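You operate a simulated robot arm through the tools that you are given. There is no shell and no other tool.

You run a simulated two-armed robot. Do the job below in one go: nothing can be reset, and whatever is moved stays where it is left.

TASK
Let the mast down on its rest against the brake.
Fine: brake on before the lock bolt is drawn and the pawl comes off; end with the pawl on.

Only the result counts: the job must be done as asked and must still hold three seconds after the hand-in. Knocking over, shifting, dropping, spilling or breaking anything else fails it.

THE ROBOT
Two 7-joint arms with fingered hands on one trunk that stands fixed in place. Base frame: the origin is at the foot of the trunk, x ahead of it, y to its left, z up. Lengths are in mm, angles in degrees, forces in N, time in s.
The left shoulder is at [70, 172, 1277], the right one opposite. Payload 5 kg a hand.
Tool frame (each hand has its own): the origin (TCP) lies between the finger pads and is the grasp point; the fingertips stand 43 mm ahead of it; z points along the fingers, y is the line along which they close. Largest opening 144 mm; the body of the gripper starts 50 mm behind the TCP. The gripper is a hand of 5 fingers: y runs from the thumb to the fingers, the wrist lies at [-21, -124, -221] in the tool frame, and closing takes about 1.5 s.
Orientation is told as [roll, pitch, yaw] about the base's x, y, z axes, in that order, counted from this pose: with the fingers straight down and the wrist toward the robot, the tool's x, y and z point along [0, 1, 0], [1, 0, 0] and [0, 0, -1] of the base frame.

THE INTERFACE
- The arms move only by the tool play_rows. It takes "left_deltas", "right_deltas" or both (then of equal length, played together; a hand with none holds still); each is a list of rows, each an object of numbers (a shift or turn left out is 0, a gripper value left out holds the last): "tx", "ty", "tz": the shift along the base's x, y, z in units of 400 mm (1.0 is 400 mm); "rx", "ry", "rz": the turn, a rotation vector about the base's x, y, z in units of 60 degrees (1.0 is 60 degrees). In form: [{"tx": .., "ty": .., "tz": .., "rx": .., "ry": .., "rz": ..}, ...]. A call has 1 to 20 rows; each row is the pose to reach, as a shift and turn from the pose commanded when the call began. "left_hand" and "right_hand" are, for a hand that has rows, the finger opening in m, from 0 to 0.144, set as the call begins (left out, the last holds). A call with a number of a shift or a turn outside -1 to 1 is refused whole. A row lasts 0.2 s, in which the tool goes at most 50 mm and 8.6 degrees; a call with a longer step from one row to the next is refused whole, and so is a gripper value outside its range. A pose out of reach is approached as far as the arm can. The call stops where the force on the tool passes 90 N (or 10 N more than at its start, if that is more) or the arm is blocked; 0.2 s more then pass. The fingers move at their own pace (about 45 mm/s each) and stop on an object; they squeeze with about 26 N. The grip force told is the motor's: it shows also when the fingers shut on nothing. Time passes only in rows, and 0.2 s behind the last, so rows that repeat a pose let the fingers close. It gives the time, the measured TCP pose, the force on the tool (base axes), the opening and the grip force at its end, in the units of the frame above (readings bear some noise), with the torque about the TCP (base axes, N m) and any sound that the robot's microphone picked up.
- Cameras (640 x 400 px; columns grow to the right, rows downward): "scene" is now at [127.2, -16.5, 1493]; the picture's right is [-0.20, -0.98, 0.00], its down [-0.72, 0.14, -0.68] and it looks along [0.66, -0.13, -0.74] (base axes); focal length 243 px, centre (320, 200). "left" rides on the left gripper at [-86, -108, -168] in its tool frame; the picture's right is [-0.80, -0.28, 0.53], its down [0.54, -0.73, 0.42] and it looks along [0.27, 0.63, 0.73] (tool axes); focal length 275 px, centre (320, 200). "right" rides on the right gripper at [86, -108, -168] in its tool frame; the picture's right is [-0.80, 0.28, -0.53], its down [-0.54, -0.73, 0.42] and it looks along [-0.27, 0.63, 0.73] (tool axes); focal length 275 px, centre (320, 200).
- camera(camera): a new picture of that camera. The clock stands still meanwhile.
- slide_trunk(by): slides the trunk up (or, below 0, down) by that many mm; the arms and the scene camera ride with it, the base frame stays. It gives what a move gives, with no picture.
- curl_fingers(index, middle, ring, little, thumb_bend, thumb_turn, hand): sets how far each is bent, from 0 (flat) to 100 (curled in); at 30 the hand is open as for a grip, at 70 the pads meet at the TCP. One left out holds its place. A second passes; each finger stops where it meets its share of the squeeze, and holds until it gets a number again. A gripper value or a shape takes the hand back. It gives what a move gives, with no picture; readings hold the bend of each and the force on index, middle, ring, little, thumb and palm. thumb_turn goes from beside the hand (0) to across from the fingers (100), as for a grip.
- hand_shape(shape, hand): the hand has 5 fingers and takes this shape, open, in about a second: jaw (thumb against the fingers, like two jaws); tri (thumb and two fingers); tip (a fingertip pinch); poke (one finger out to press); point (the index stretched); flat (the hand flat); cup (the hand cupped); fist (a fist). The gripper value then closes the fingers along that shape, each until it touches; the sizes above hold for jaw. It gives what a move gives, with no picture.
- turn_head(pan, tilt): turns the head with the scene camera to pan (to the left, within 86 degrees either way) and tilt (down, from -29 to 69), counted from straight ahead of the robot. It gives what a move gives.
- probe_pixels(camera, pixels): for up to 12 pixels [column, row] of the newest picture of that camera ("zoom" is the newest enlarged one), the place [x, y, z] in the base frame of the surface seen there, good to about 2 mm. The clock stands still meanwhile.
- enlarge(camera, box): a new picture of the part [left, top, right, bottom] of that camera's present view, enlarged. The clock stands still meanwhile.
- close_job(): hands the job in; it is judged then, once.

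Unless the task says otherwise, let go and move clear before handing in.

The tools are called as name(argument=value, ...) on one line, values as JSON. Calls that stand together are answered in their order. play_rows: Moves the arms, as the interface text tells. Its arguments: {"type":"object","properties":{"left_deltas":{"type":"array"},"left_hand":{"type":"number"},"right_deltas":{"type":"array"},"right_hand":{"type":"number"}},"required":[]} The other tools are called the same way: slide_trunk (by) slides the trunk up or down; hand_shape (shape, hand) gives the hand a shape; curl_fingers (index, middle, ring, little, thumb_bend, thumb_turn, hand) moves the fingers one by one; turn_head (pan, tilt) turns the head that bears the scene camera; camera (camera) takes a picture; probe_pixels (camera, pixels) gives the place of the surface under pixels of a picture; enlarge (camera, box) takes an enlarged picture of a part of a camera's view; close_job () hands the job in.

At the start:

```text
time: 0.0
left_tcp_pos: [824.8, 116.1, 1004.2]
left_tcp_rot: [-0.1, 0.1, 0.1]
left_force: [-0.1, 0.4, 0.1]
left_torque: [0.0, 0.0, 0.0]
left_opening: 143.6
left_finger_force: 0.0
left_shape: jaw
left_bend: [30.0, 30.0, 30.0, 30.0, 30.0, 98.0]
left_finger forces: [0.0, 0.1, 0.1, 0.0, 0.1, 0.1]
right_tcp_pos: [705.4, -442.5, 1039.0]
right_tcp_rot: [0.1, 0.0, 0.0]
right_force: [0.2, 0.2, 0.4]
right_torque: [-0.02, 0.03, -0.01]
right_opening: 143.9
right_finger_force: 0.1
right_shape: jaw
right_bend: [30.0, 30.0, 30.0, 30.0, 30.0, 98.0]
right_finger forces: [0.1, 0.0, 0.1, 0.0, 0.0, 0.1]
trunk travel left (down, up): [-375.0, 565.0]
head pan, tilt: [-11.3, 47.5]
```

scene: 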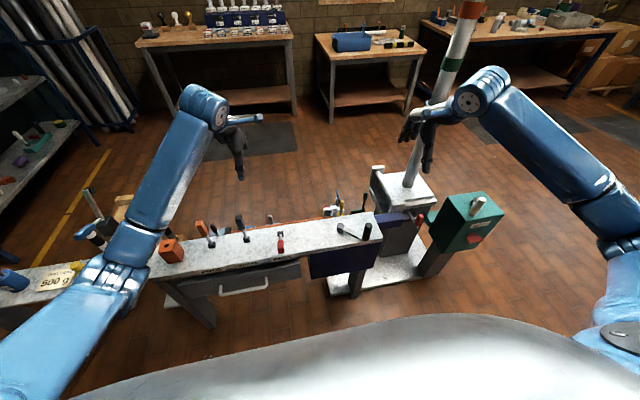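
right: 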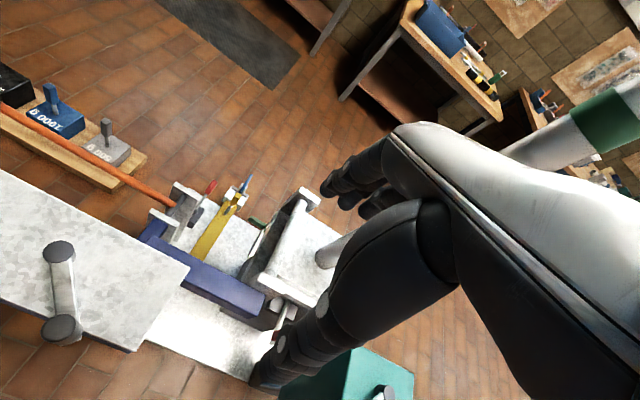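
left: 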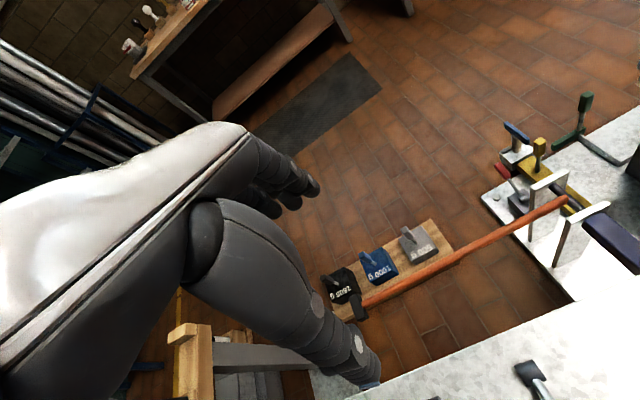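

The scene shows a mast (about pixel 440,80) in a grey trestle, with a winch-like blue drum and levers around (340-420, 200-250). I'll enlarge the parts of the view to understand the mechanism.

enlarge(camera="scene", box=[300, 140, 520, 300])

enlarge(camera="scene", box=[60, 170, 320, 330])

enlarge(camera="right", box=[0, 120, 400, 400])

enlarge(camera="left", box=[300, 80, 640, 400])

```text
2.50 times, centred on (410, 220) of scene
```

zoom: 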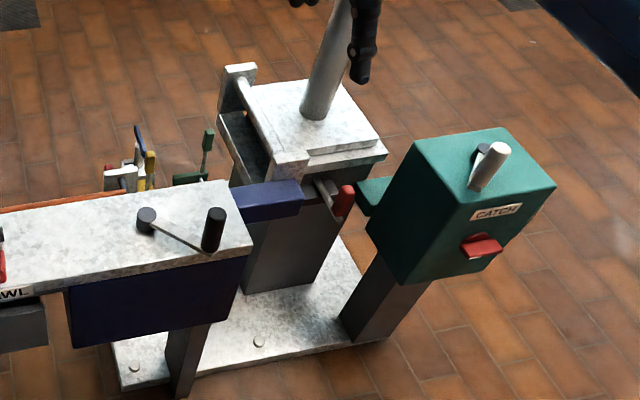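

```text
2.46 times, centred on (190, 250) of scene
```

zoom: 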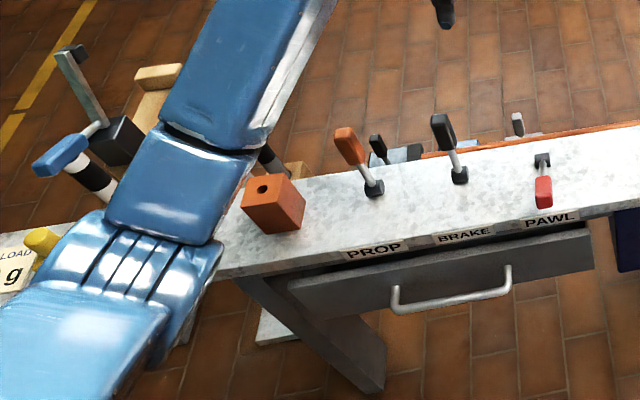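

```text
1.43 times, centred on (200, 260) of right
```

zoom: 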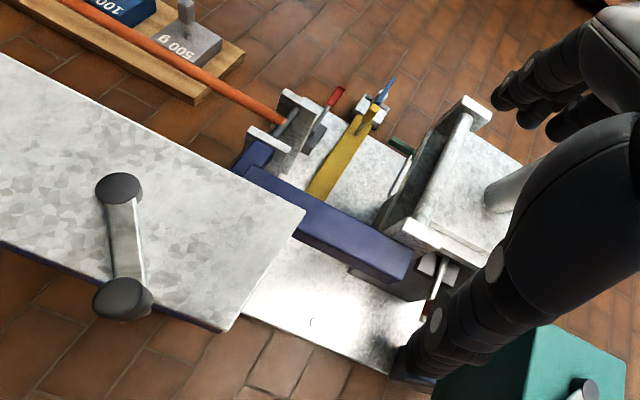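

```text
1.25 times, centred on (470, 240) of left
```

zoom: 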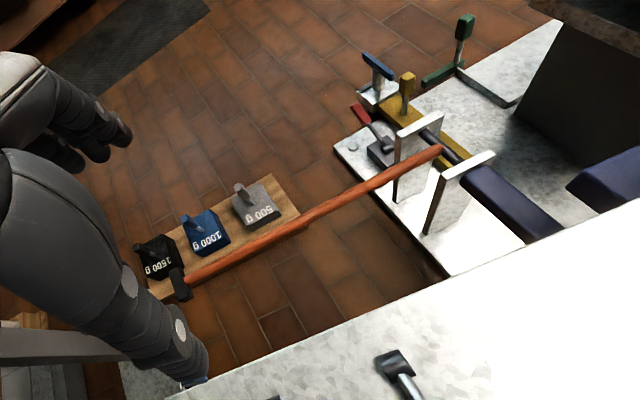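

The bench carries levers labelled PROP, BRAKE and PAWL, with a crank at the right end and a green CATCH box. I'll aim the head at different areas to read more labels and find the lock bolt, brake and rest.

turn_head(pan=20, tilt=45)

camera(camera="scene")

enlarge(camera="scene", box=[100, 150, 420, 350])

turn_head(pan=-20, tilt=15)

camera(camera="scene")

```text
time: 1.0
left_tcp_pos: [825.8, 116.3, 1003.6]
left_tcp_rot: [0.0, 0.0, 0.2]
left_force: [0.2, 0.2, -0.2]
left_torque: [0.02, -0.01, -0.01]
left_opening: 143.3
left_finger_force: 0.0
left_shape: jaw
left_bend: [30.0, 30.0, 30.0, 30.0, 30.0, 98.0]
left_finger forces: [0.0, 0.1, 0.0, 0.0, 0.0, 0.0]
right_tcp_pos: [705.0, -442.4, 1039.4]
right_tcp_rot: [0.1, -0.1, 0.1]
right_force: [0.5, 0.3, -0.4]
right_torque: [-0.01, 0.01, -0.03]
right_opening: 143.7
right_finger_force: 0.1
right_shape: jaw
right_bend: [30.0, 30.0, 30.0, 30.0, 30.0, 98.0]
right_finger forces: [0.0, 0.1, 0.0, 0.1, 0.0, 0.0]
trunk travel left (down, up): [-375.0, 565.0]
head pan, tilt: [20.0, 45.0]
```

```text
taken
```

scene: 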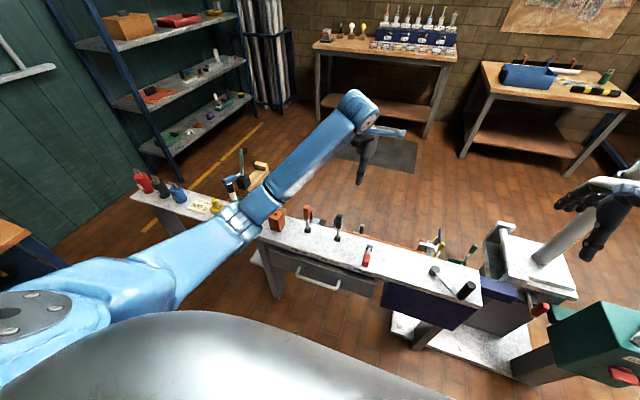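

```text
2.00 times, centred on (260, 250) of scene
```

zoom: 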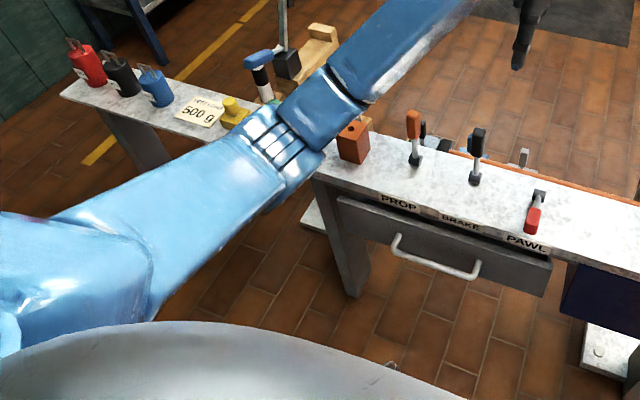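

```text
time: 2.0
left_tcp_pos: [825.2, 116.4, 1003.8]
left_tcp_rot: [0.1, 0.0, 0.2]
left_force: [-0.4, 0.5, 0.3]
left_torque: [0.01, 0.01, 0.0]
left_opening: 143.8
left_finger_force: 0.1
left_shape: jaw
left_bend: [30.0, 30.0, 30.0, 30.0, 30.0, 98.0]
left_finger forces: [0.1, 0.0, 0.0, 0.1, 0.0, 0.1]
right_tcp_pos: [705.0, -441.2, 1040.1]
right_tcp_rot: [0.0, 0.0, 0.1]
right_force: [0.4, -0.2, -0.5]
right_torque: [-0.02, 0.01, 0.02]
right_opening: 143.8
right_finger_force: 0.1
right_shape: jaw
right_bend: [30.0, 30.0, 30.0, 30.0, 30.0, 98.0]
right_finger forces: [0.0, 0.0, 0.0, 0.0, 0.0, 0.0]
trunk travel left (down, up): [-375.0, 565.0]
head pan, tilt: [-20.0, 15.0]
```

```text
taken
```

scene: 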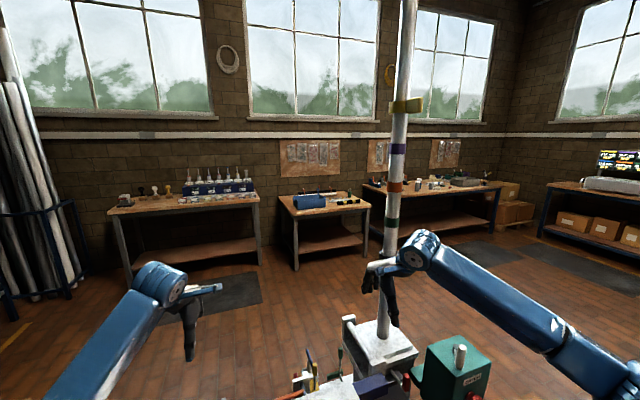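

The mast stands near vertical with coloured bands (395,60–225). I'll look up at its top, and straight at the base for more detail.

turn_head(pan=-20, tilt=-25)

camera(camera="scene")

turn_head(pan=-20, tilt=50)

camera(camera="scene")

enlarge(camera="scene", box=[240, 130, 400, 230])

enlarge(camera="scene", box=[340, 130, 500, 230])

enlarge(camera="scene", box=[120, 150, 280, 250])

```text
time: 3.1
left_tcp_pos: [825.4, 116.0, 1004.1]
left_tcp_rot: [0.0, 0.0, 0.1]
left_force: [0.2, -0.2, 0.3]
left_torque: [-0.01, 0.0, -0.02]
left_opening: 143.5
left_finger_force: 0.0
left_shape: jaw
left_bend: [30.0, 30.0, 30.0, 30.0, 30.0, 98.0]
left_finger forces: [0.0, 0.0, 0.0, 0.0, 0.0, 0.1]
right_tcp_pos: [706.4, -442.2, 1040.4]
right_tcp_rot: [0.0, 0.0, 0.1]
right_force: [0.5, 0.2, 0.5]
right_torque: [-0.01, -0.02, 0.03]
right_opening: 143.5
right_finger_force: 0.2
right_shape: jaw
right_bend: [30.0, 30.0, 30.0, 30.0, 30.0, 98.0]
right_finger forces: [0.1, 0.1, 0.0, 0.0, 0.0, 0.0]
trunk travel left (down, up): [-375.0, 565.0]
head pan, tilt: [-20.0, -25.0]
```

```text
taken
```

scene: 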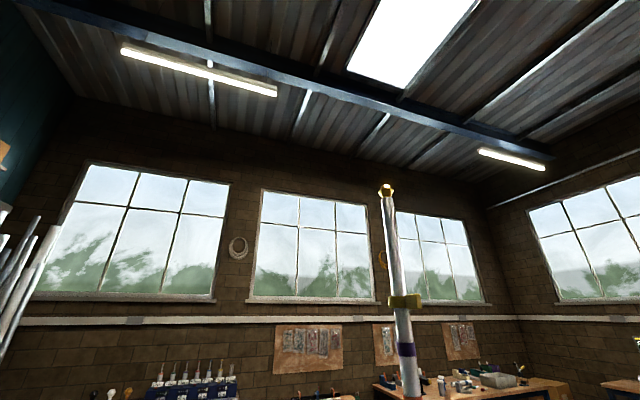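

```text
time: 4.6
left_tcp_pos: [824.9, 116.9, 1004.8]
left_tcp_rot: [0.1, 0.1, 0.1]
left_force: [0.2, -0.9, 0.1]
left_torque: [0.02, 0.01, -0.02]
left_opening: 143.6
left_finger_force: 0.0
left_shape: jaw
left_bend: [30.0, 30.0, 30.0, 30.0, 30.0, 98.0]
left_finger forces: [0.0, 0.0, 0.1, 0.0, 0.0, 0.0]
right_tcp_pos: [706.4, -442.1, 1040.4]
right_tcp_rot: [-0.1, -0.1, 0.1]
right_force: [0.5, 0.0, -0.2]
right_torque: [-0.01, 0.01, -0.01]
right_opening: 143.3
right_finger_force: 0.0
right_shape: jaw
right_bend: [30.0, 30.0, 30.0, 30.0, 30.0, 98.0]
right_finger forces: [0.0, 0.0, 0.0, 0.0, 0.1, 0.1]
trunk travel left (down, up): [-375.0, 565.0]
head pan, tilt: [-20.0, 50.0]
```

```text
taken
```

scene: 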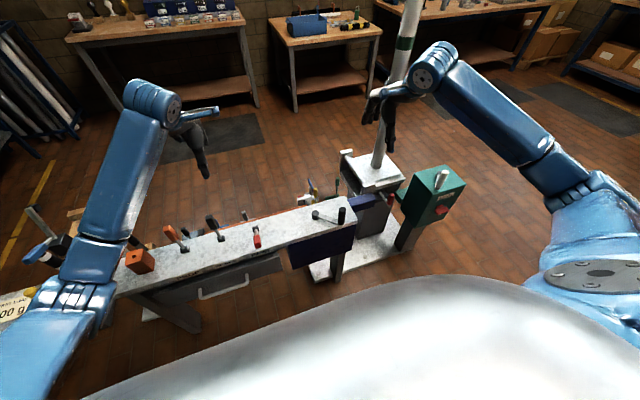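

```text
4.00 times, centred on (320, 180) of scene
```

zoom: 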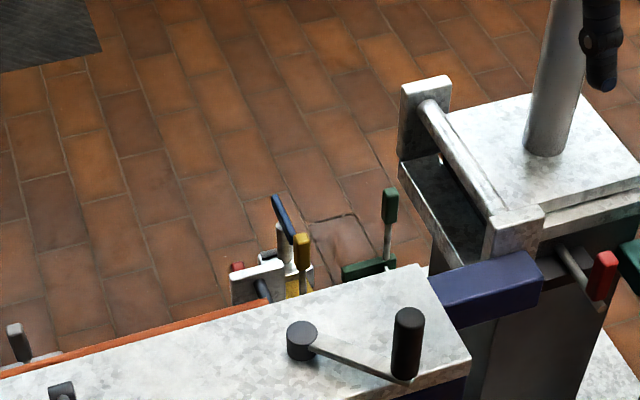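

```text
4.00 times, centred on (420, 180) of scene
```

zoom: 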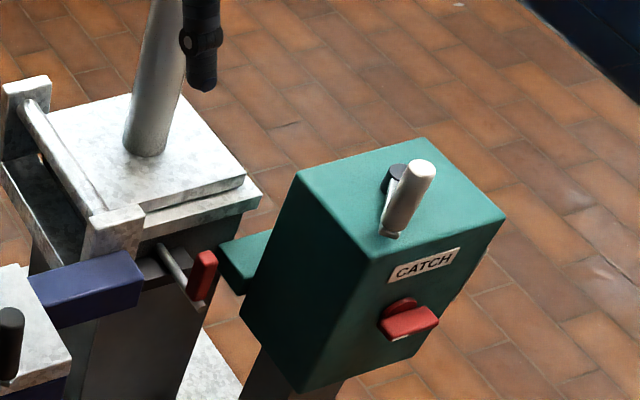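

```text
4.00 times, centred on (200, 200) of scene
```

zoom: 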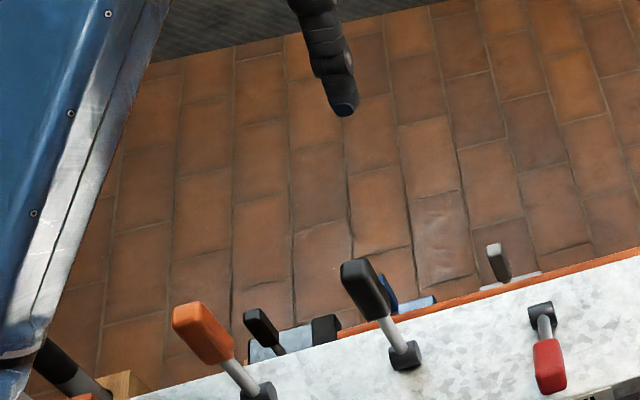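

The mast's base plate appears hinged on its left side (rod between lugs near (345,160)), so it may swing toward the robot's left. I'll probe key points for geometry.

probe_pixels(camera="scene", pixels=[[347, 154], [368, 184], [378, 165], [405, 25], [405, 178], [390, 192], [438, 186], [440, 210], [393, 198], [413, 200], [315, 215], [341, 214]])

probe_pixels(camera="scene", pixels=[[172, 232], [186, 248], [211, 219], [221, 237], [246, 215], [257, 240], [256, 228], [130, 250], [140, 262], [353, 222], [300, 198], [323, 195]])

turn_head(pan=45, tilt=40)

camera(camera="scene")

enlarge(camera="scene", box=[200, 130, 440, 280])

```text
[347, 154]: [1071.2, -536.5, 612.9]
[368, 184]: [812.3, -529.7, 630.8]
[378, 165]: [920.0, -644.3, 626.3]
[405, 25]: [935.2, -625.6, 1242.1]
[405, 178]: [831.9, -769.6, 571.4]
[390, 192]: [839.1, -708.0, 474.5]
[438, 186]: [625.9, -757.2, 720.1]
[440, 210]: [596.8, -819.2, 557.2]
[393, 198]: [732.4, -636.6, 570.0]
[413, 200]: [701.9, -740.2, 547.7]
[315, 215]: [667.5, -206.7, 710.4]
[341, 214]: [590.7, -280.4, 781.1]
```

```text
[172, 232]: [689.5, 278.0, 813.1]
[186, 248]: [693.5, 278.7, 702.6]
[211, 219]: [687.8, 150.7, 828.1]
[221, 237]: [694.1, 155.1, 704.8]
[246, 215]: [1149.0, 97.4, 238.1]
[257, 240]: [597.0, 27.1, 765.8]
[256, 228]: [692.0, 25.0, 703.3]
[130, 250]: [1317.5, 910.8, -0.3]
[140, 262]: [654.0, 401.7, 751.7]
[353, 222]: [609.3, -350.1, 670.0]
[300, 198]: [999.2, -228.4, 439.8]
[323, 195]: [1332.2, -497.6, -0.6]
```

```text
time: 5.9
left_tcp_pos: [823.7, 116.2, 1005.2]
left_tcp_rot: [-0.1, 0.0, 0.2]
left_force: [0.6, 0.4, -0.3]
left_torque: [0.01, 0.02, -0.01]
left_opening: 143.3
left_finger_force: 0.1
left_shape: jaw
left_bend: [30.0, 30.0, 30.0, 30.0, 30.0, 98.0]
left_finger forces: [0.0, 0.1, 0.0, 0.0, 0.0, 0.1]
right_tcp_pos: [705.7, -441.9, 1039.7]
right_tcp_rot: [0.0, 0.0, 0.0]
right_force: [-0.1, 0.3, 1.0]
right_torque: [0.03, -0.01, -0.01]
right_opening: 143.7
right_finger_force: 0.1
right_shape: jaw
right_bend: [30.0, 30.0, 30.0, 30.0, 30.0, 98.0]
right_finger forces: [0.1, 0.0, 0.1, 0.0, 0.0, 0.0]
trunk travel left (down, up): [-375.0, 565.0]
head pan, tilt: [45.0, 40.0]
```

```text
taken
```

scene: 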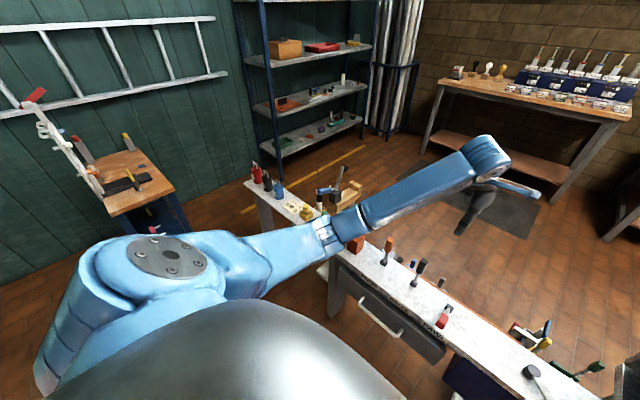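

```text
2.67 times, centred on (320, 205) of scene
```

zoom: 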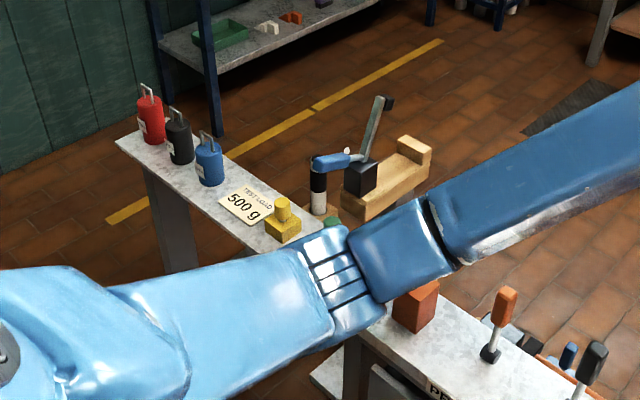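

The wooden V-cradle near zoom (390,180) looks like the mast's rest. I'll probe it and the objects beside it.

probe_pixels(camera="zoom", pixels=[[350, 212], [400, 180], [415, 145], [425, 170], [360, 178], [380, 105], [335, 162], [318, 200], [280, 225], [415, 305], [208, 165], [245, 205]])

turn_head(pan=0, tilt=40)

enlarge(camera="scene", box=[100, 120, 260, 240])

enlarge(camera="scene", box=[360, 170, 520, 270])

```text
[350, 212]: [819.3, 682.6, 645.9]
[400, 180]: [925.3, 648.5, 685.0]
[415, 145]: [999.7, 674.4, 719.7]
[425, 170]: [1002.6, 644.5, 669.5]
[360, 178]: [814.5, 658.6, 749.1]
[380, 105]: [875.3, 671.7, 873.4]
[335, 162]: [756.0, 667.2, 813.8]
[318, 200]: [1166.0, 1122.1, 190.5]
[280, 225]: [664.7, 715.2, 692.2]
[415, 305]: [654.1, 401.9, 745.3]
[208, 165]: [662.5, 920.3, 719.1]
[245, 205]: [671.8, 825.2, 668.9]
```

```text
time: 7.0
left_tcp_pos: [825.0, 115.7, 1004.2]
left_tcp_rot: [0.1, 0.1, 0.1]
left_force: [-1.4, -0.7, -0.2]
left_torque: [0.0, 0.02, 0.0]
left_opening: 143.5
left_finger_force: 0.1
left_shape: jaw
left_bend: [30.0, 30.0, 30.0, 30.0, 30.0, 98.0]
left_finger forces: [0.0, 0.0, 0.0, 0.0, 0.0, 0.1]
right_tcp_pos: [705.2, -441.7, 1039.3]
right_tcp_rot: [0.0, 0.0, 0.1]
right_force: [0.4, 0.6, 0.3]
right_torque: [-0.01, 0.01, 0.0]
right_opening: 143.5
right_finger_force: 0.1
right_shape: jaw
right_bend: [30.0, 30.0, 30.0, 30.0, 30.0, 98.0]
right_finger forces: [0.1, 0.1, 0.0, 0.1, 0.0, 0.0]
trunk travel left (down, up): [-375.0, 565.0]
head pan, tilt: [0.0, 40.0]
```

```text
3.33 times, centred on (180, 180) of scene
```

zoom: 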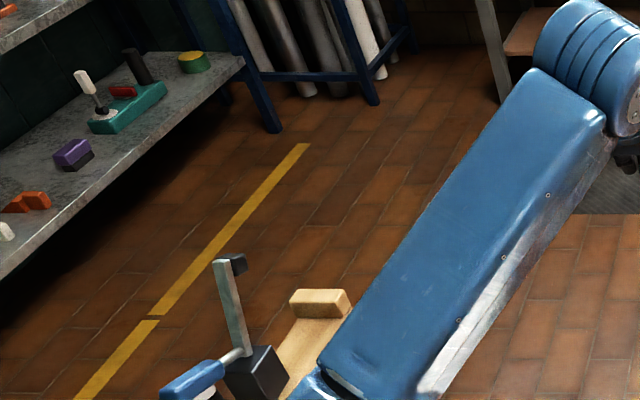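

```text
4.00 times, centred on (440, 220) of scene
```

zoom: 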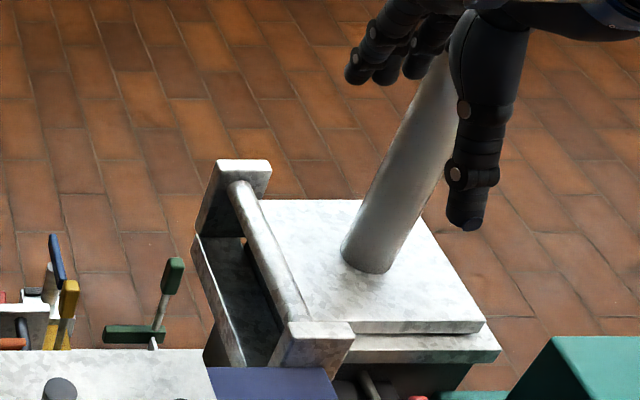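

The wooden rest sits at about x 820–1000, y 660, z 650–720, straight in the mast's swing plane (x≈935), beyond the left arm. I'll use the right hand's camera to look closely at the mechanism by the bench's right end.

play_rows(right_deltas=[{"ty": 0.1}, {"ty": 0.2}, {"ty": 0.3}, {"ty": 0.4}, {"ty": 0.5}, {"ty": 0.5}])

camera(camera="right")

enlarge(camera="right", box=[60, 100, 380, 300])

```text
time: 8.4
left_tcp_pos: [824.0, 115.7, 1005.0]
left_tcp_rot: [0.1, -0.1, 0.0]
left_force: [0.3, -0.7, 0.3]
left_torque: [0.01, -0.03, 0.0]
left_opening: 143.3
left_finger_force: 0.0
left_shape: jaw
left_bend: [30.0, 30.0, 30.0, 30.0, 30.0, 98.0]
left_finger forces: [0.0, 0.1, 0.0, 0.0, 0.0, 0.0]
right_tcp_pos: [705.0, -242.7, 1038.9]
right_tcp_rot: [0.0, -0.1, 0.1]
right_force: [-0.3, -0.7, 0.8]
right_torque: [0.06, 0.0, 0.02]
right_opening: 143.7
right_finger_force: 0.1
right_shape: jaw
right_bend: [30.0, 30.0, 30.0, 30.0, 30.0, 97.0]
right_finger forces: [0.1, 0.0, 0.1, 0.0, 0.2, 0.1]
trunk travel left (down, up): [-375.0, 565.0]
head pan, tilt: [0.0, 40.0]
```

```text
taken
```

right: 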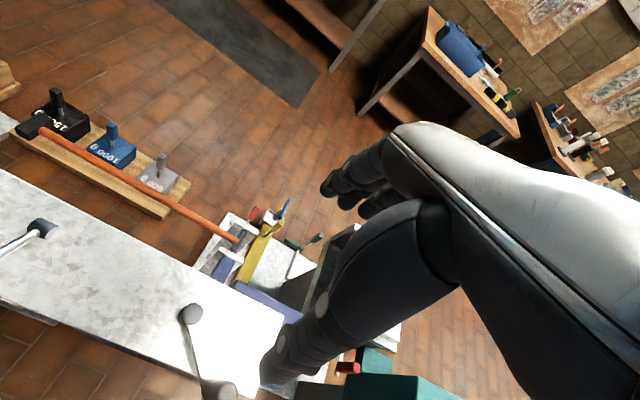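

```text
2.00 times, centred on (220, 200) of right
```

zoom: 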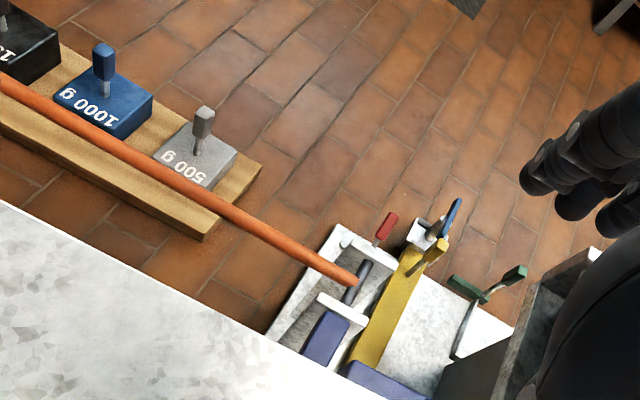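

The right view shows an orange rod ending in a forked bracket, with red, blue, yellow and green levers beyond. I'll move the right hand back and bring the left hand over for a closer look.

play_rows(right_deltas=[{"ty": -0.1}, {"ty": -0.2, "tx": -0.1}, {"ty": -0.3, "tx": -0.2}, {"ty": -0.4, "tx": -0.3}, {"ty": -0.5, "tx": -0.4}, {"ty": -0.6, "tx": -0.5}], left_deltas=[{}, {}, {"ty": -0.1}, {"ty": -0.2}, {"ty": -0.3}, {"ty": -0.4}])

play_rows(left_deltas=[{"ty": -0.1, "tz": -0.04}, {"ty": -0.15, "tz": -0.12}, {"ty": -0.2, "tz": -0.2}, {"ty": -0.2, "tz": -0.25}])

camera(camera="left")

enlarge(camera="left", box=[320, 100, 640, 300])

```text
refused: row 2 steps farther than a row can; nothing moved
```

```text
time: 9.4
left_tcp_pos: [824.0, 38.1, 904.1]
left_tcp_rot: [-0.1, 0.1, 0.1]
left_force: [-0.3, 1.2, 0.8]
left_torque: [0.0, 0.02, 0.01]
left_opening: 143.6
left_finger_force: 0.0
left_shape: jaw
left_bend: [30.0, 30.0, 30.0, 30.0, 30.0, 98.0]
left_finger forces: [0.0, 0.0, 0.0, 0.0, 0.1, 0.1]
right_tcp_pos: [704.9, -241.8, 1038.7]
right_tcp_rot: [0.0, -0.1, 0.1]
right_force: [0.1, -1.0, 1.5]
right_torque: [-0.01, -0.01, -0.02]
right_opening: 143.9
right_finger_force: 0.0
right_shape: jaw
right_bend: [30.0, 30.0, 30.0, 30.0, 30.0, 97.0]
right_finger forces: [0.1, 0.0, 0.1, 0.0, 0.0, 0.0]
trunk travel left (down, up): [-375.0, 565.0]
head pan, tilt: [0.0, 40.0]
```

```text
taken
```

left: 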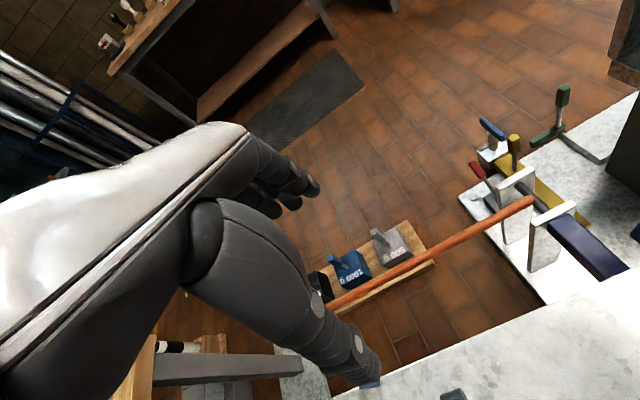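

```text
2.00 times, centred on (480, 200) of left
```

zoom: 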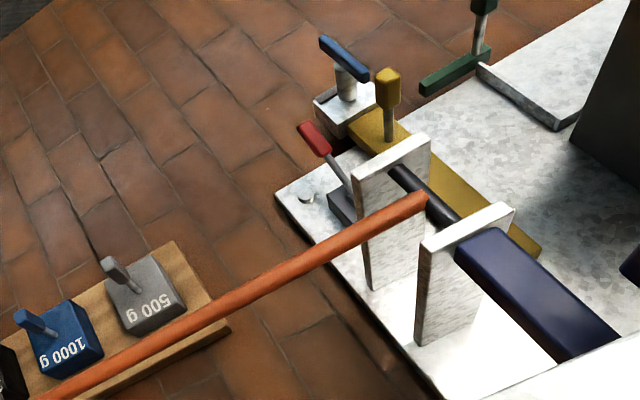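

Now I see the orange prop pivoting on lugs, a yellow link, red, blue and green levers on the floor plate. I'll move the right hand clear and bring the left camera closer over the mast base.

play_rows(right_deltas=[{"ty": -0.1}, {"ty": -0.2}, {"ty": -0.3}, {"ty": -0.4}, {"ty": -0.5}, {"ty": -0.5, "tx": -0.1}, {"ty": -0.5, "tx": -0.2}, {"ty": -0.5, "tx": -0.3}, {"ty": -0.5, "tx": -0.4}])

play_rows(left_deltas=[{"ty": -0.1, "tz": 0.05}, {"ty": -0.2, "tz": 0.05}, {"ty": -0.3, "tz": 0.05}, {"ty": -0.4, "tz": 0.05}, {"ty": -0.5, "tz": 0.05}])

camera(camera="left")

enlarge(camera="left", box=[320, 0, 640, 200])

enlarge(camera="left", box=[320, 200, 640, 400])

camera(camera="right")

camera(camera="scene")

```text
time: 11.4
left_tcp_pos: [822.7, 38.6, 905.4]
left_tcp_rot: [0.1, 0.0, 0.1]
left_force: [-0.4, -0.3, 0.8]
left_torque: [-0.03, 0.01, 0.01]
left_opening: 143.5
left_finger_force: 0.2
left_shape: jaw
left_bend: [30.0, 30.0, 30.0, 30.0, 30.0, 98.0]
left_finger forces: [0.0, 0.0, 0.0, 0.0, 0.0, 0.1]
right_tcp_pos: [542.6, -442.9, 1040.2]
right_tcp_rot: [0.0, -0.1, 0.1]
right_force: [0.5, 0.7, 1.9]
right_torque: [0.0, 0.01, -0.02]
right_opening: 143.9
right_finger_force: 0.0
right_shape: jaw
right_bend: [30.0, 30.0, 30.0, 30.0, 30.0, 98.0]
right_finger forces: [0.0, 0.1, 0.0, 0.1, 0.0, 0.1]
trunk travel left (down, up): [-375.0, 565.0]
head pan, tilt: [0.0, 40.0]
```

```text
time: 12.7
left_tcp_pos: [824.4, -163.8, 922.8]
left_tcp_rot: [0.1, -0.1, 0.1]
left_force: [-0.2, 0.5, -0.5]
left_torque: [0.02, -0.03, 0.02]
left_opening: 143.6
left_finger_force: 0.1
left_shape: jaw
left_bend: [30.0, 30.0, 30.0, 30.0, 30.0, 98.0]
left_finger forces: [0.0, 0.0, 0.1, 0.0, 0.0, 0.0]
right_tcp_pos: [543.8, -443.8, 1039.2]
right_tcp_rot: [0.1, -0.1, 0.0]
right_force: [-0.6, -0.6, 0.4]
right_torque: [0.01, 0.01, 0.02]
right_opening: 143.6
right_finger_force: 0.0
right_shape: jaw
right_bend: [30.0, 30.0, 30.0, 30.0, 30.0, 98.0]
right_finger forces: [0.0, 0.0, 0.0, 0.1, 0.0, 0.0]
trunk travel left (down, up): [-375.0, 565.0]
head pan, tilt: [0.0, 40.0]
```

```text
taken
```

left: 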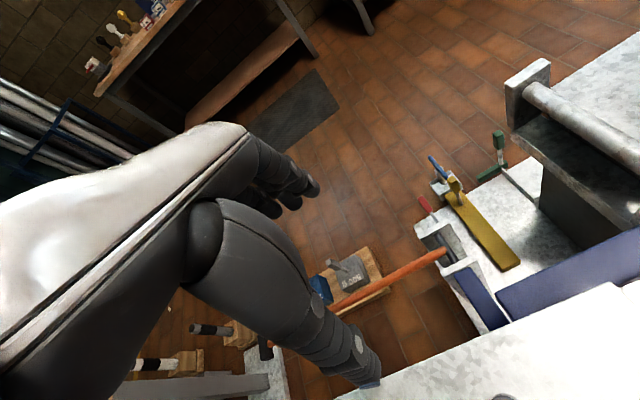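

```text
2.00 times, centred on (480, 100) of left
```

zoom: 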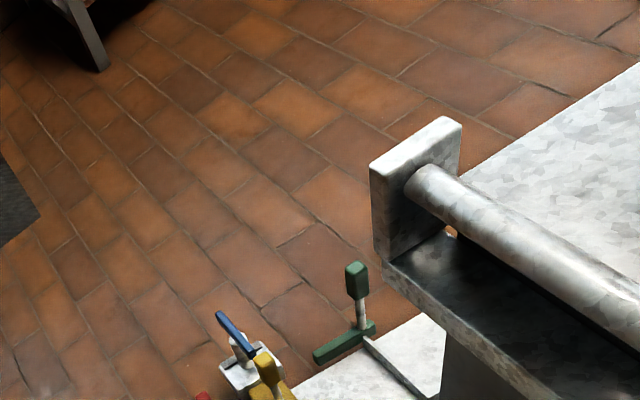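

```text
2.00 times, centred on (480, 300) of left
```

zoom: 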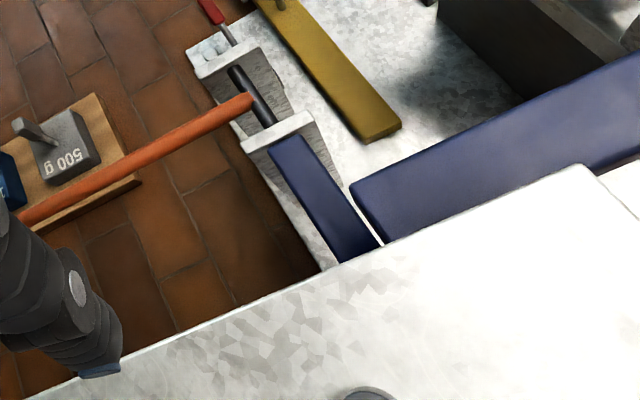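

```text
taken
```

right: 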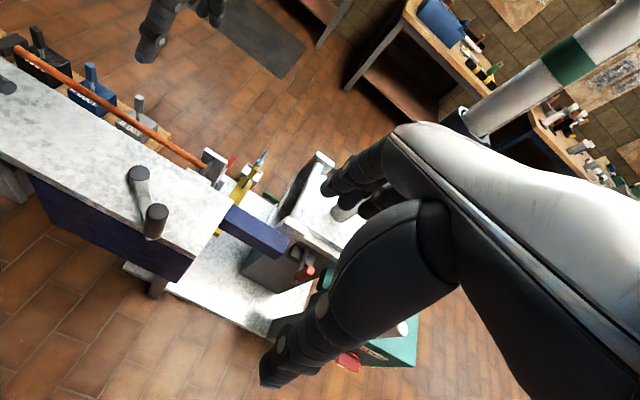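

```text
taken
```

scene: 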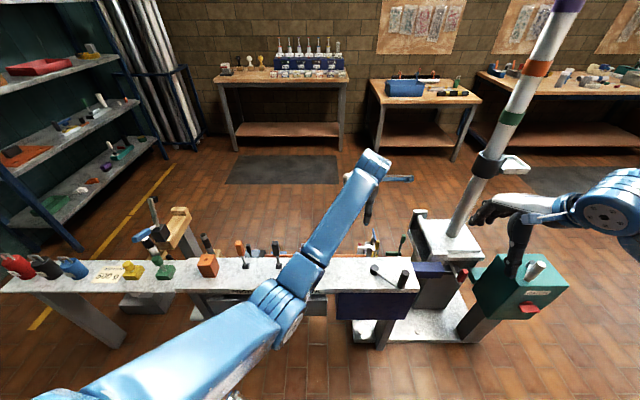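

The left arm no longer hides the rest, and a black collar with a white bracket sits on the mast at (490,165). I'll zoom on these.

enlarge(camera="scene", box=[420, 100, 580, 200])

enlarge(camera="scene", box=[110, 190, 270, 310])

enlarge(camera="scene", box=[400, 230, 580, 350])

enlarge(camera="scene", box=[220, 220, 420, 345])

```text
4.00 times, centred on (500, 150) of scene
```

zoom: 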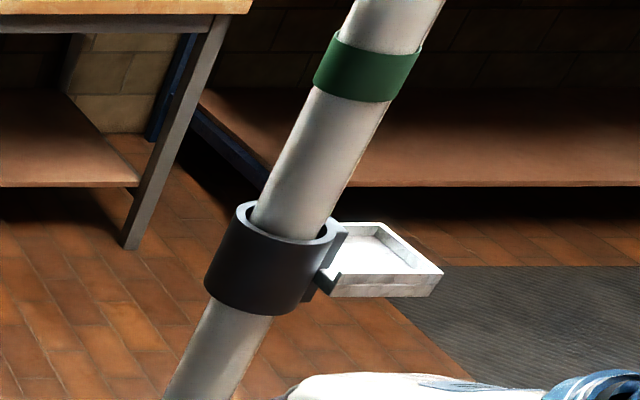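

```text
3.33 times, centred on (190, 250) of scene
```

zoom: 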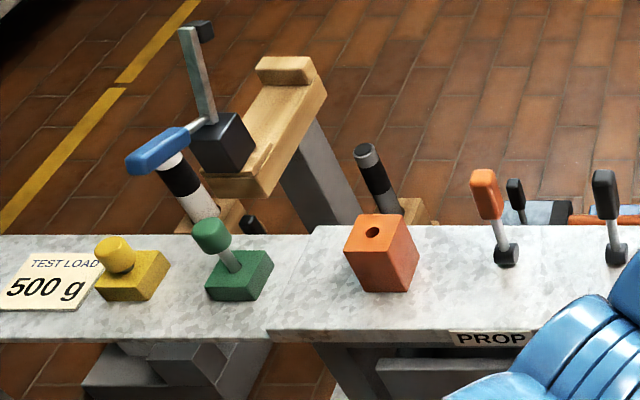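

```text
3.33 times, centred on (490, 290) of scene
```

zoom: 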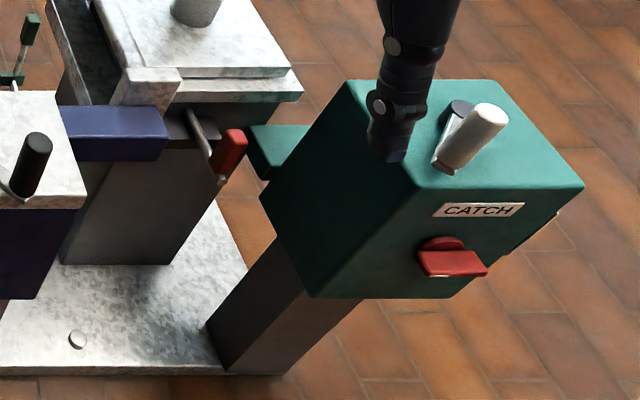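

```text
3.20 times, centred on (320, 282) of scene
```

zoom: 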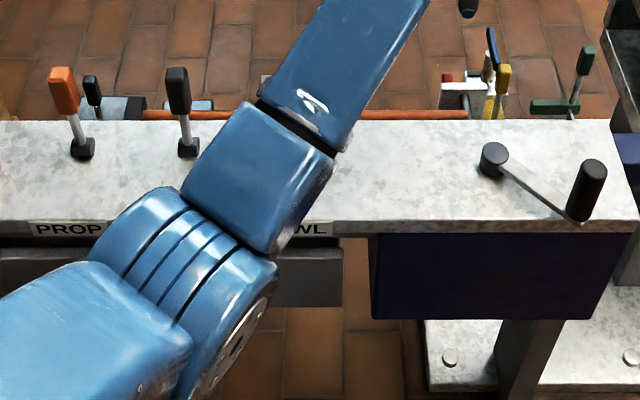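

The rig: winch crank on the bench, pawl/brake/prop levers, catch box with white lever and red knob, and a red-handled bolt through the mast heel. I'll bring the left hand back so its camera views the bench levers up close.

play_rows(left_deltas=[{"tz": 0.09}, {"tx": -0.1, "ty": 0.05, "tz": 0.09}, {"tx": -0.2, "ty": 0.1, "tz": 0.09}, {"tx": -0.3, "ty": 0.15, "tz": 0.09}, {"tx": -0.4, "ty": 0.2, "tz": 0.09}, {"tx": -0.5, "ty": 0.25, "tz": 0.09}, {"tx": -0.6, "ty": 0.3, "tz": 0.09}, {"tx": -0.7, "ty": 0.35, "tz": 0.09}, {"tx": -0.75, "ty": 0.4, "tz": 0.09}, {"tx": -0.75, "ty": 0.4, "tz": 0.09}])

camera(camera="left")

enlarge(camera="left", box=[320, 100, 640, 300])

camera(camera="scene")

```text
time: 14.2
left_tcp_pos: [655.3, -1.6, 1038.9]
left_tcp_rot: [4.5, -10.5, 2.0]
left_force: [0.1, -0.6, -0.9]
left_torque: [0.0, -0.02, 0.0]
left_opening: 143.9
left_finger_force: 0.0
left_shape: jaw
left_bend: [30.0, 30.0, 30.0, 30.0, 30.0, 98.0]
left_finger forces: [0.0, 0.1, 0.0, 0.1, 0.1, 0.0]
right_tcp_pos: [543.6, -442.9, 1039.1]
right_tcp_rot: [-0.1, 0.0, 0.0]
right_force: [-0.2, -0.7, -0.1]
right_torque: [0.01, -0.04, 0.0]
right_opening: 143.9
right_finger_force: 0.0
right_shape: jaw
right_bend: [30.0, 30.0, 30.0, 30.0, 30.0, 98.0]
right_finger forces: [0.1, 0.0, 0.0, 0.1, 0.0, 0.0]
trunk travel left (down, up): [-375.0, 565.0]
head pan, tilt: [0.0, 40.0]
stopped in row 7 (left hand): the arm was blocked; the commanded pose is now the measured one
```

```text
taken
```

left: 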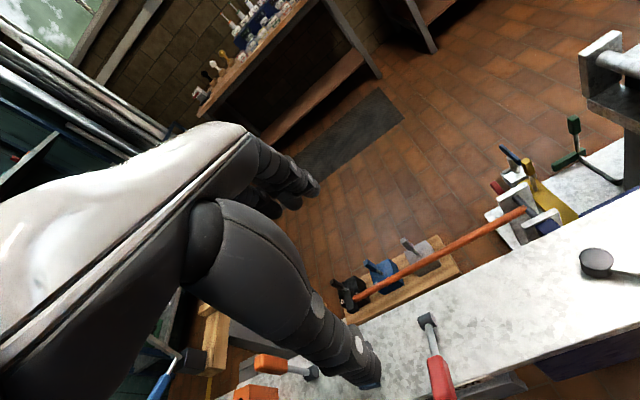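

```text
2.00 times, centred on (480, 200) of left
```

zoom: 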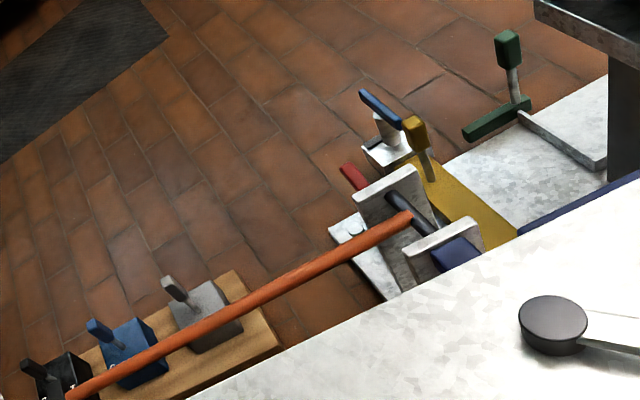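

```text
taken
```

scene: 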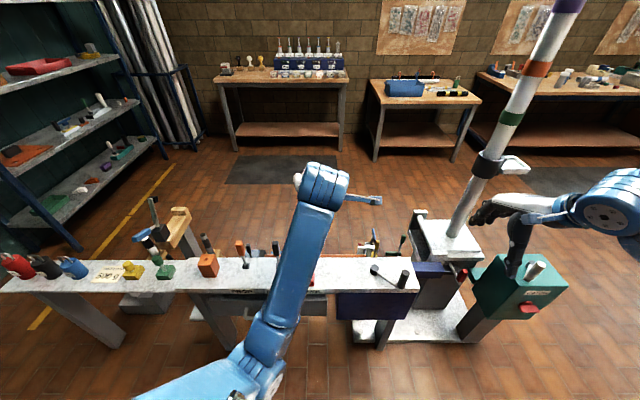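

The left arm reached a joint limit and stopped harmlessly in free air. I'll move it out to the left with the tool upright again, leaving the levers visible to the scene camera.

play_rows(left_deltas=[{"tx": 0.05, "ty": 0.1, "rx": -0.03, "ry": 0.07, "rz": -0.01}, {"tx": 0.05, "ty": 0.2, "rx": -0.075, "ry": 0.175, "rz": -0.033}, {"tx": 0.05, "ty": 0.3, "rx": -0.075, "ry": 0.175, "rz": -0.033}, {"tx": 0.05, "ty": 0.4, "rx": -0.075, "ry": 0.175, "rz": -0.033}, {"tx": 0.05, "ty": 0.5, "rx": -0.075, "ry": 0.175, "rz": -0.033}, {"tx": 0.05, "ty": 0.6, "rx": -0.075, "ry": 0.175, "rz": -0.033}, {"tx": 0.05, "ty": 0.7, "rx": -0.075, "ry": 0.175, "rz": -0.033}, {"tx": 0.05, "ty": 0.8, "rx": -0.075, "ry": 0.175, "rz": -0.033}, {"tx": 0.05, "ty": 0.9, "rx": -0.075, "ry": 0.175, "rz": -0.033}, {"tx": 0.0, "ty": 1.0, "rx": -0.075, "ry": 0.175, "rz": -0.033}])

turn_head(pan=10, tilt=48)

camera(camera="scene")

enlarge(camera="scene", box=[240, 180, 400, 280])

camera(camera="left")

```text
time: 16.4
left_tcp_pos: [652.1, 402.3, 1040.4]
left_tcp_rot: [0.6, 0.3, 0.6]
left_force: [-0.3, 0.1, -1.4]
left_torque: [-0.02, 0.01, 0.01]
left_opening: 144.0
left_finger_force: 0.1
left_shape: jaw
left_bend: [30.0, 30.0, 30.0, 30.0, 30.0, 98.0]
left_finger forces: [0.0, 0.0, 0.2, 0.0, 0.0, 0.0]
right_tcp_pos: [544.0, -442.0, 1039.0]
right_tcp_rot: [0.1, 0.0, 0.1]
right_force: [-0.3, -0.2, 0.8]
right_torque: [-0.03, -0.01, 0.0]
right_opening: 143.8
right_finger_force: 0.0
right_shape: jaw
right_bend: [30.0, 30.0, 30.0, 30.0, 30.0, 98.0]
right_finger forces: [0.0, 0.1, 0.0, 0.0, 0.1, 0.0]
trunk travel left (down, up): [-375.0, 565.0]
head pan, tilt: [0.0, 40.0]
```

```text
time: 17.2
left_tcp_pos: [653.5, 401.0, 1040.7]
left_tcp_rot: [0.2, 0.1, 0.8]
left_force: [-0.8, 0.0, -0.5]
left_torque: [0.02, -0.01, -0.04]
left_opening: 143.9
left_finger_force: 0.0
left_shape: jaw
left_bend: [30.0, 30.0, 30.0, 30.0, 30.0, 98.0]
left_finger forces: [0.1, 0.0, 0.0, 0.0, 0.1, 0.0]
right_tcp_pos: [544.0, -442.3, 1040.1]
right_tcp_rot: [0.1, -0.1, 0.1]
right_force: [-1.1, -0.2, 0.4]
right_torque: [0.02, 0.02, 0.01]
right_opening: 143.7
right_finger_force: 0.1
right_shape: jaw
right_bend: [30.0, 30.0, 30.0, 30.0, 30.0, 98.0]
right_finger forces: [0.0, 0.1, 0.0, 0.1, 0.0, 0.0]
trunk travel left (down, up): [-375.0, 565.0]
head pan, tilt: [10.0, 48.0]
```

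```text
taken
```

scene: 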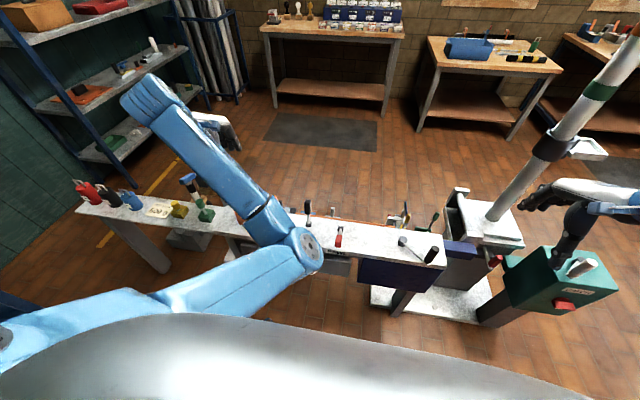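

```text
4.00 times, centred on (320, 230) of scene
```

zoom: 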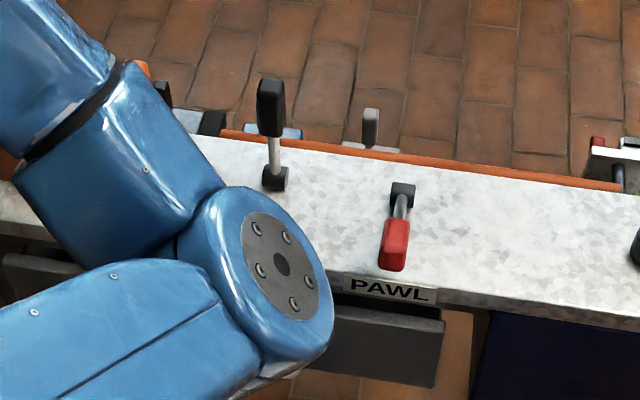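

```text
taken
```

left: 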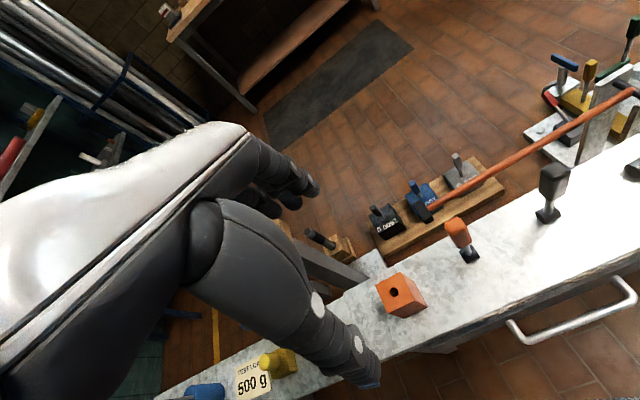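

PAWL leans to the robot (engaged) while BRAKE and PROP stand upright (presumably off). Now I'll bring the right hand's camera near the bolt and catch box to inspect those.

play_rows(right_deltas=[{"tx": 0.02, "ty": -0.1}, {"tx": 0.04, "ty": -0.2}, {"tx": 0.06, "ty": -0.3, "tz": -0.05}, {"tx": 0.08, "ty": -0.4, "tz": -0.1}, {"tx": 0.1, "ty": -0.48, "tz": -0.18}, {"tx": 0.11, "ty": -0.55, "tz": -0.25}, {"tx": 0.11, "ty": -0.6, "tz": -0.35}])

camera(camera="right")

enlarge(camera="right", box=[100, 80, 340, 300])

enlarge(camera="right", box=[160, 220, 420, 400])

```text
time: 18.8
left_tcp_pos: [653.6, 400.2, 1041.5]
left_tcp_rot: [0.3, 0.1, 0.7]
left_force: [0.2, 0.4, 0.5]
left_torque: [0.03, -0.01, 0.02]
left_opening: 143.8
left_finger_force: 0.2
left_shape: jaw
left_bend: [30.0, 30.0, 30.0, 30.0, 30.0, 98.0]
left_finger forces: [0.0, 0.0, 0.1, 0.0, 0.0, 0.0]
right_tcp_pos: [587.8, -682.8, 899.0]
right_tcp_rot: [0.0, 0.1, 0.1]
right_force: [0.4, -0.9, -0.1]
right_torque: [0.04, 0.02, 0.0]
right_opening: 143.7
right_finger_force: 0.0
right_shape: jaw
right_bend: [30.0, 30.0, 30.0, 30.0, 30.0, 97.0]
right_finger forces: [0.0, 0.0, 0.0, 0.0, 0.1, 0.0]
trunk travel left (down, up): [-375.0, 565.0]
head pan, tilt: [10.0, 48.0]
```

```text
taken
```

right: 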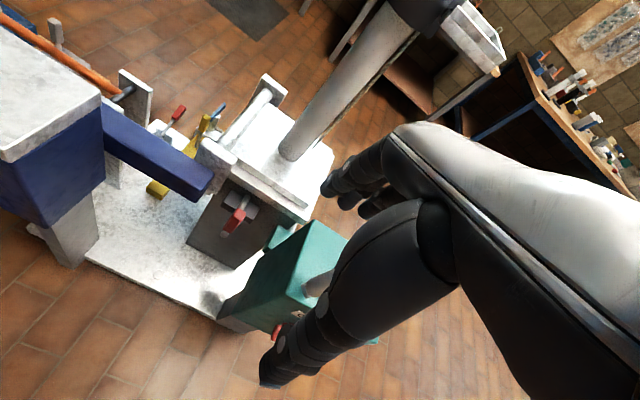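

```text
1.82 times, centred on (220, 190) of right
```

zoom: 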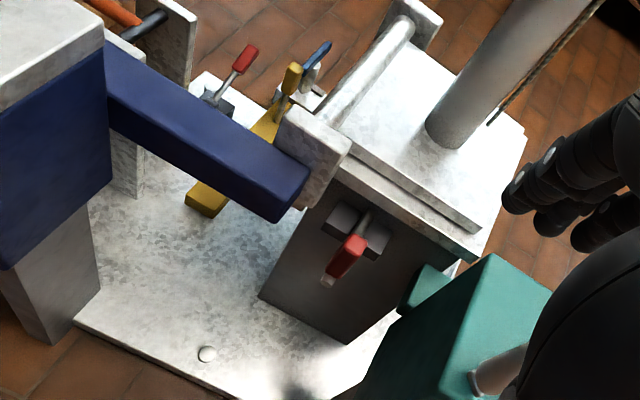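

```text
2.22 times, centred on (290, 310) of right
```

zoom: 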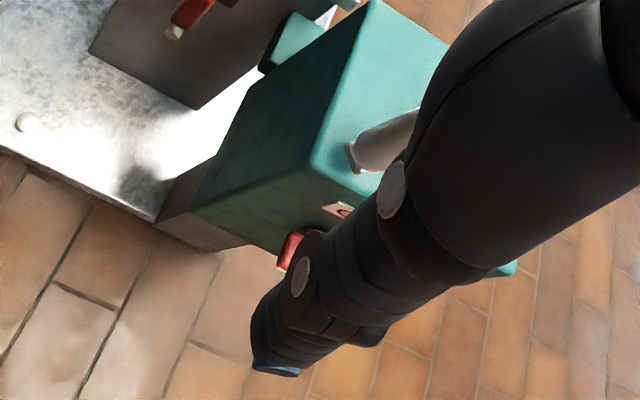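

The bolt shows two grey guides with a rod and a red handle at zoom (345,258). I'll probe its geometry along with the catch arm.

enlarge(camera="right", box=[190, 160, 310, 240])

probe_pixels(camera="right", pixels=[[225, 192], [250, 205], [240, 208], [235, 215], [228, 230], [243, 197], [222, 240], [258, 196], [277, 238], [300, 235], [213, 148], [270, 82]])

```text
5.00 times, centred on (250, 200) of right
```

zoom: 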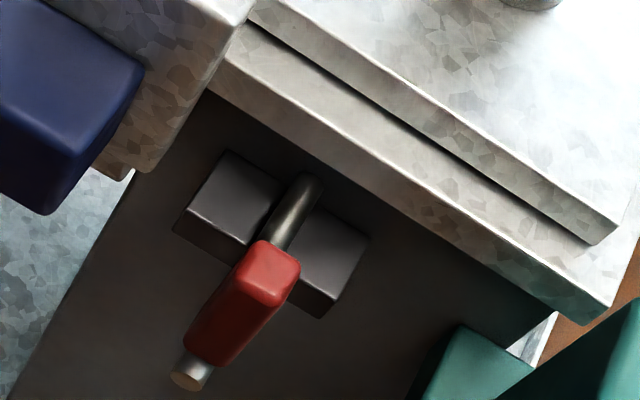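

```text
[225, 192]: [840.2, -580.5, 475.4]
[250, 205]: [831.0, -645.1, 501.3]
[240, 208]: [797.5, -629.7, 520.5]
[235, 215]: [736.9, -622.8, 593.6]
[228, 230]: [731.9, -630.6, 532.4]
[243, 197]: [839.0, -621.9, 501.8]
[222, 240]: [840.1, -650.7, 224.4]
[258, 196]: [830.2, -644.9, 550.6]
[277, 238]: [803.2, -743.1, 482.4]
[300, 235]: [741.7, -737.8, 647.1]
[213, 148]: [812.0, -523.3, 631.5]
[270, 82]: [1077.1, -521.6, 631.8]
```

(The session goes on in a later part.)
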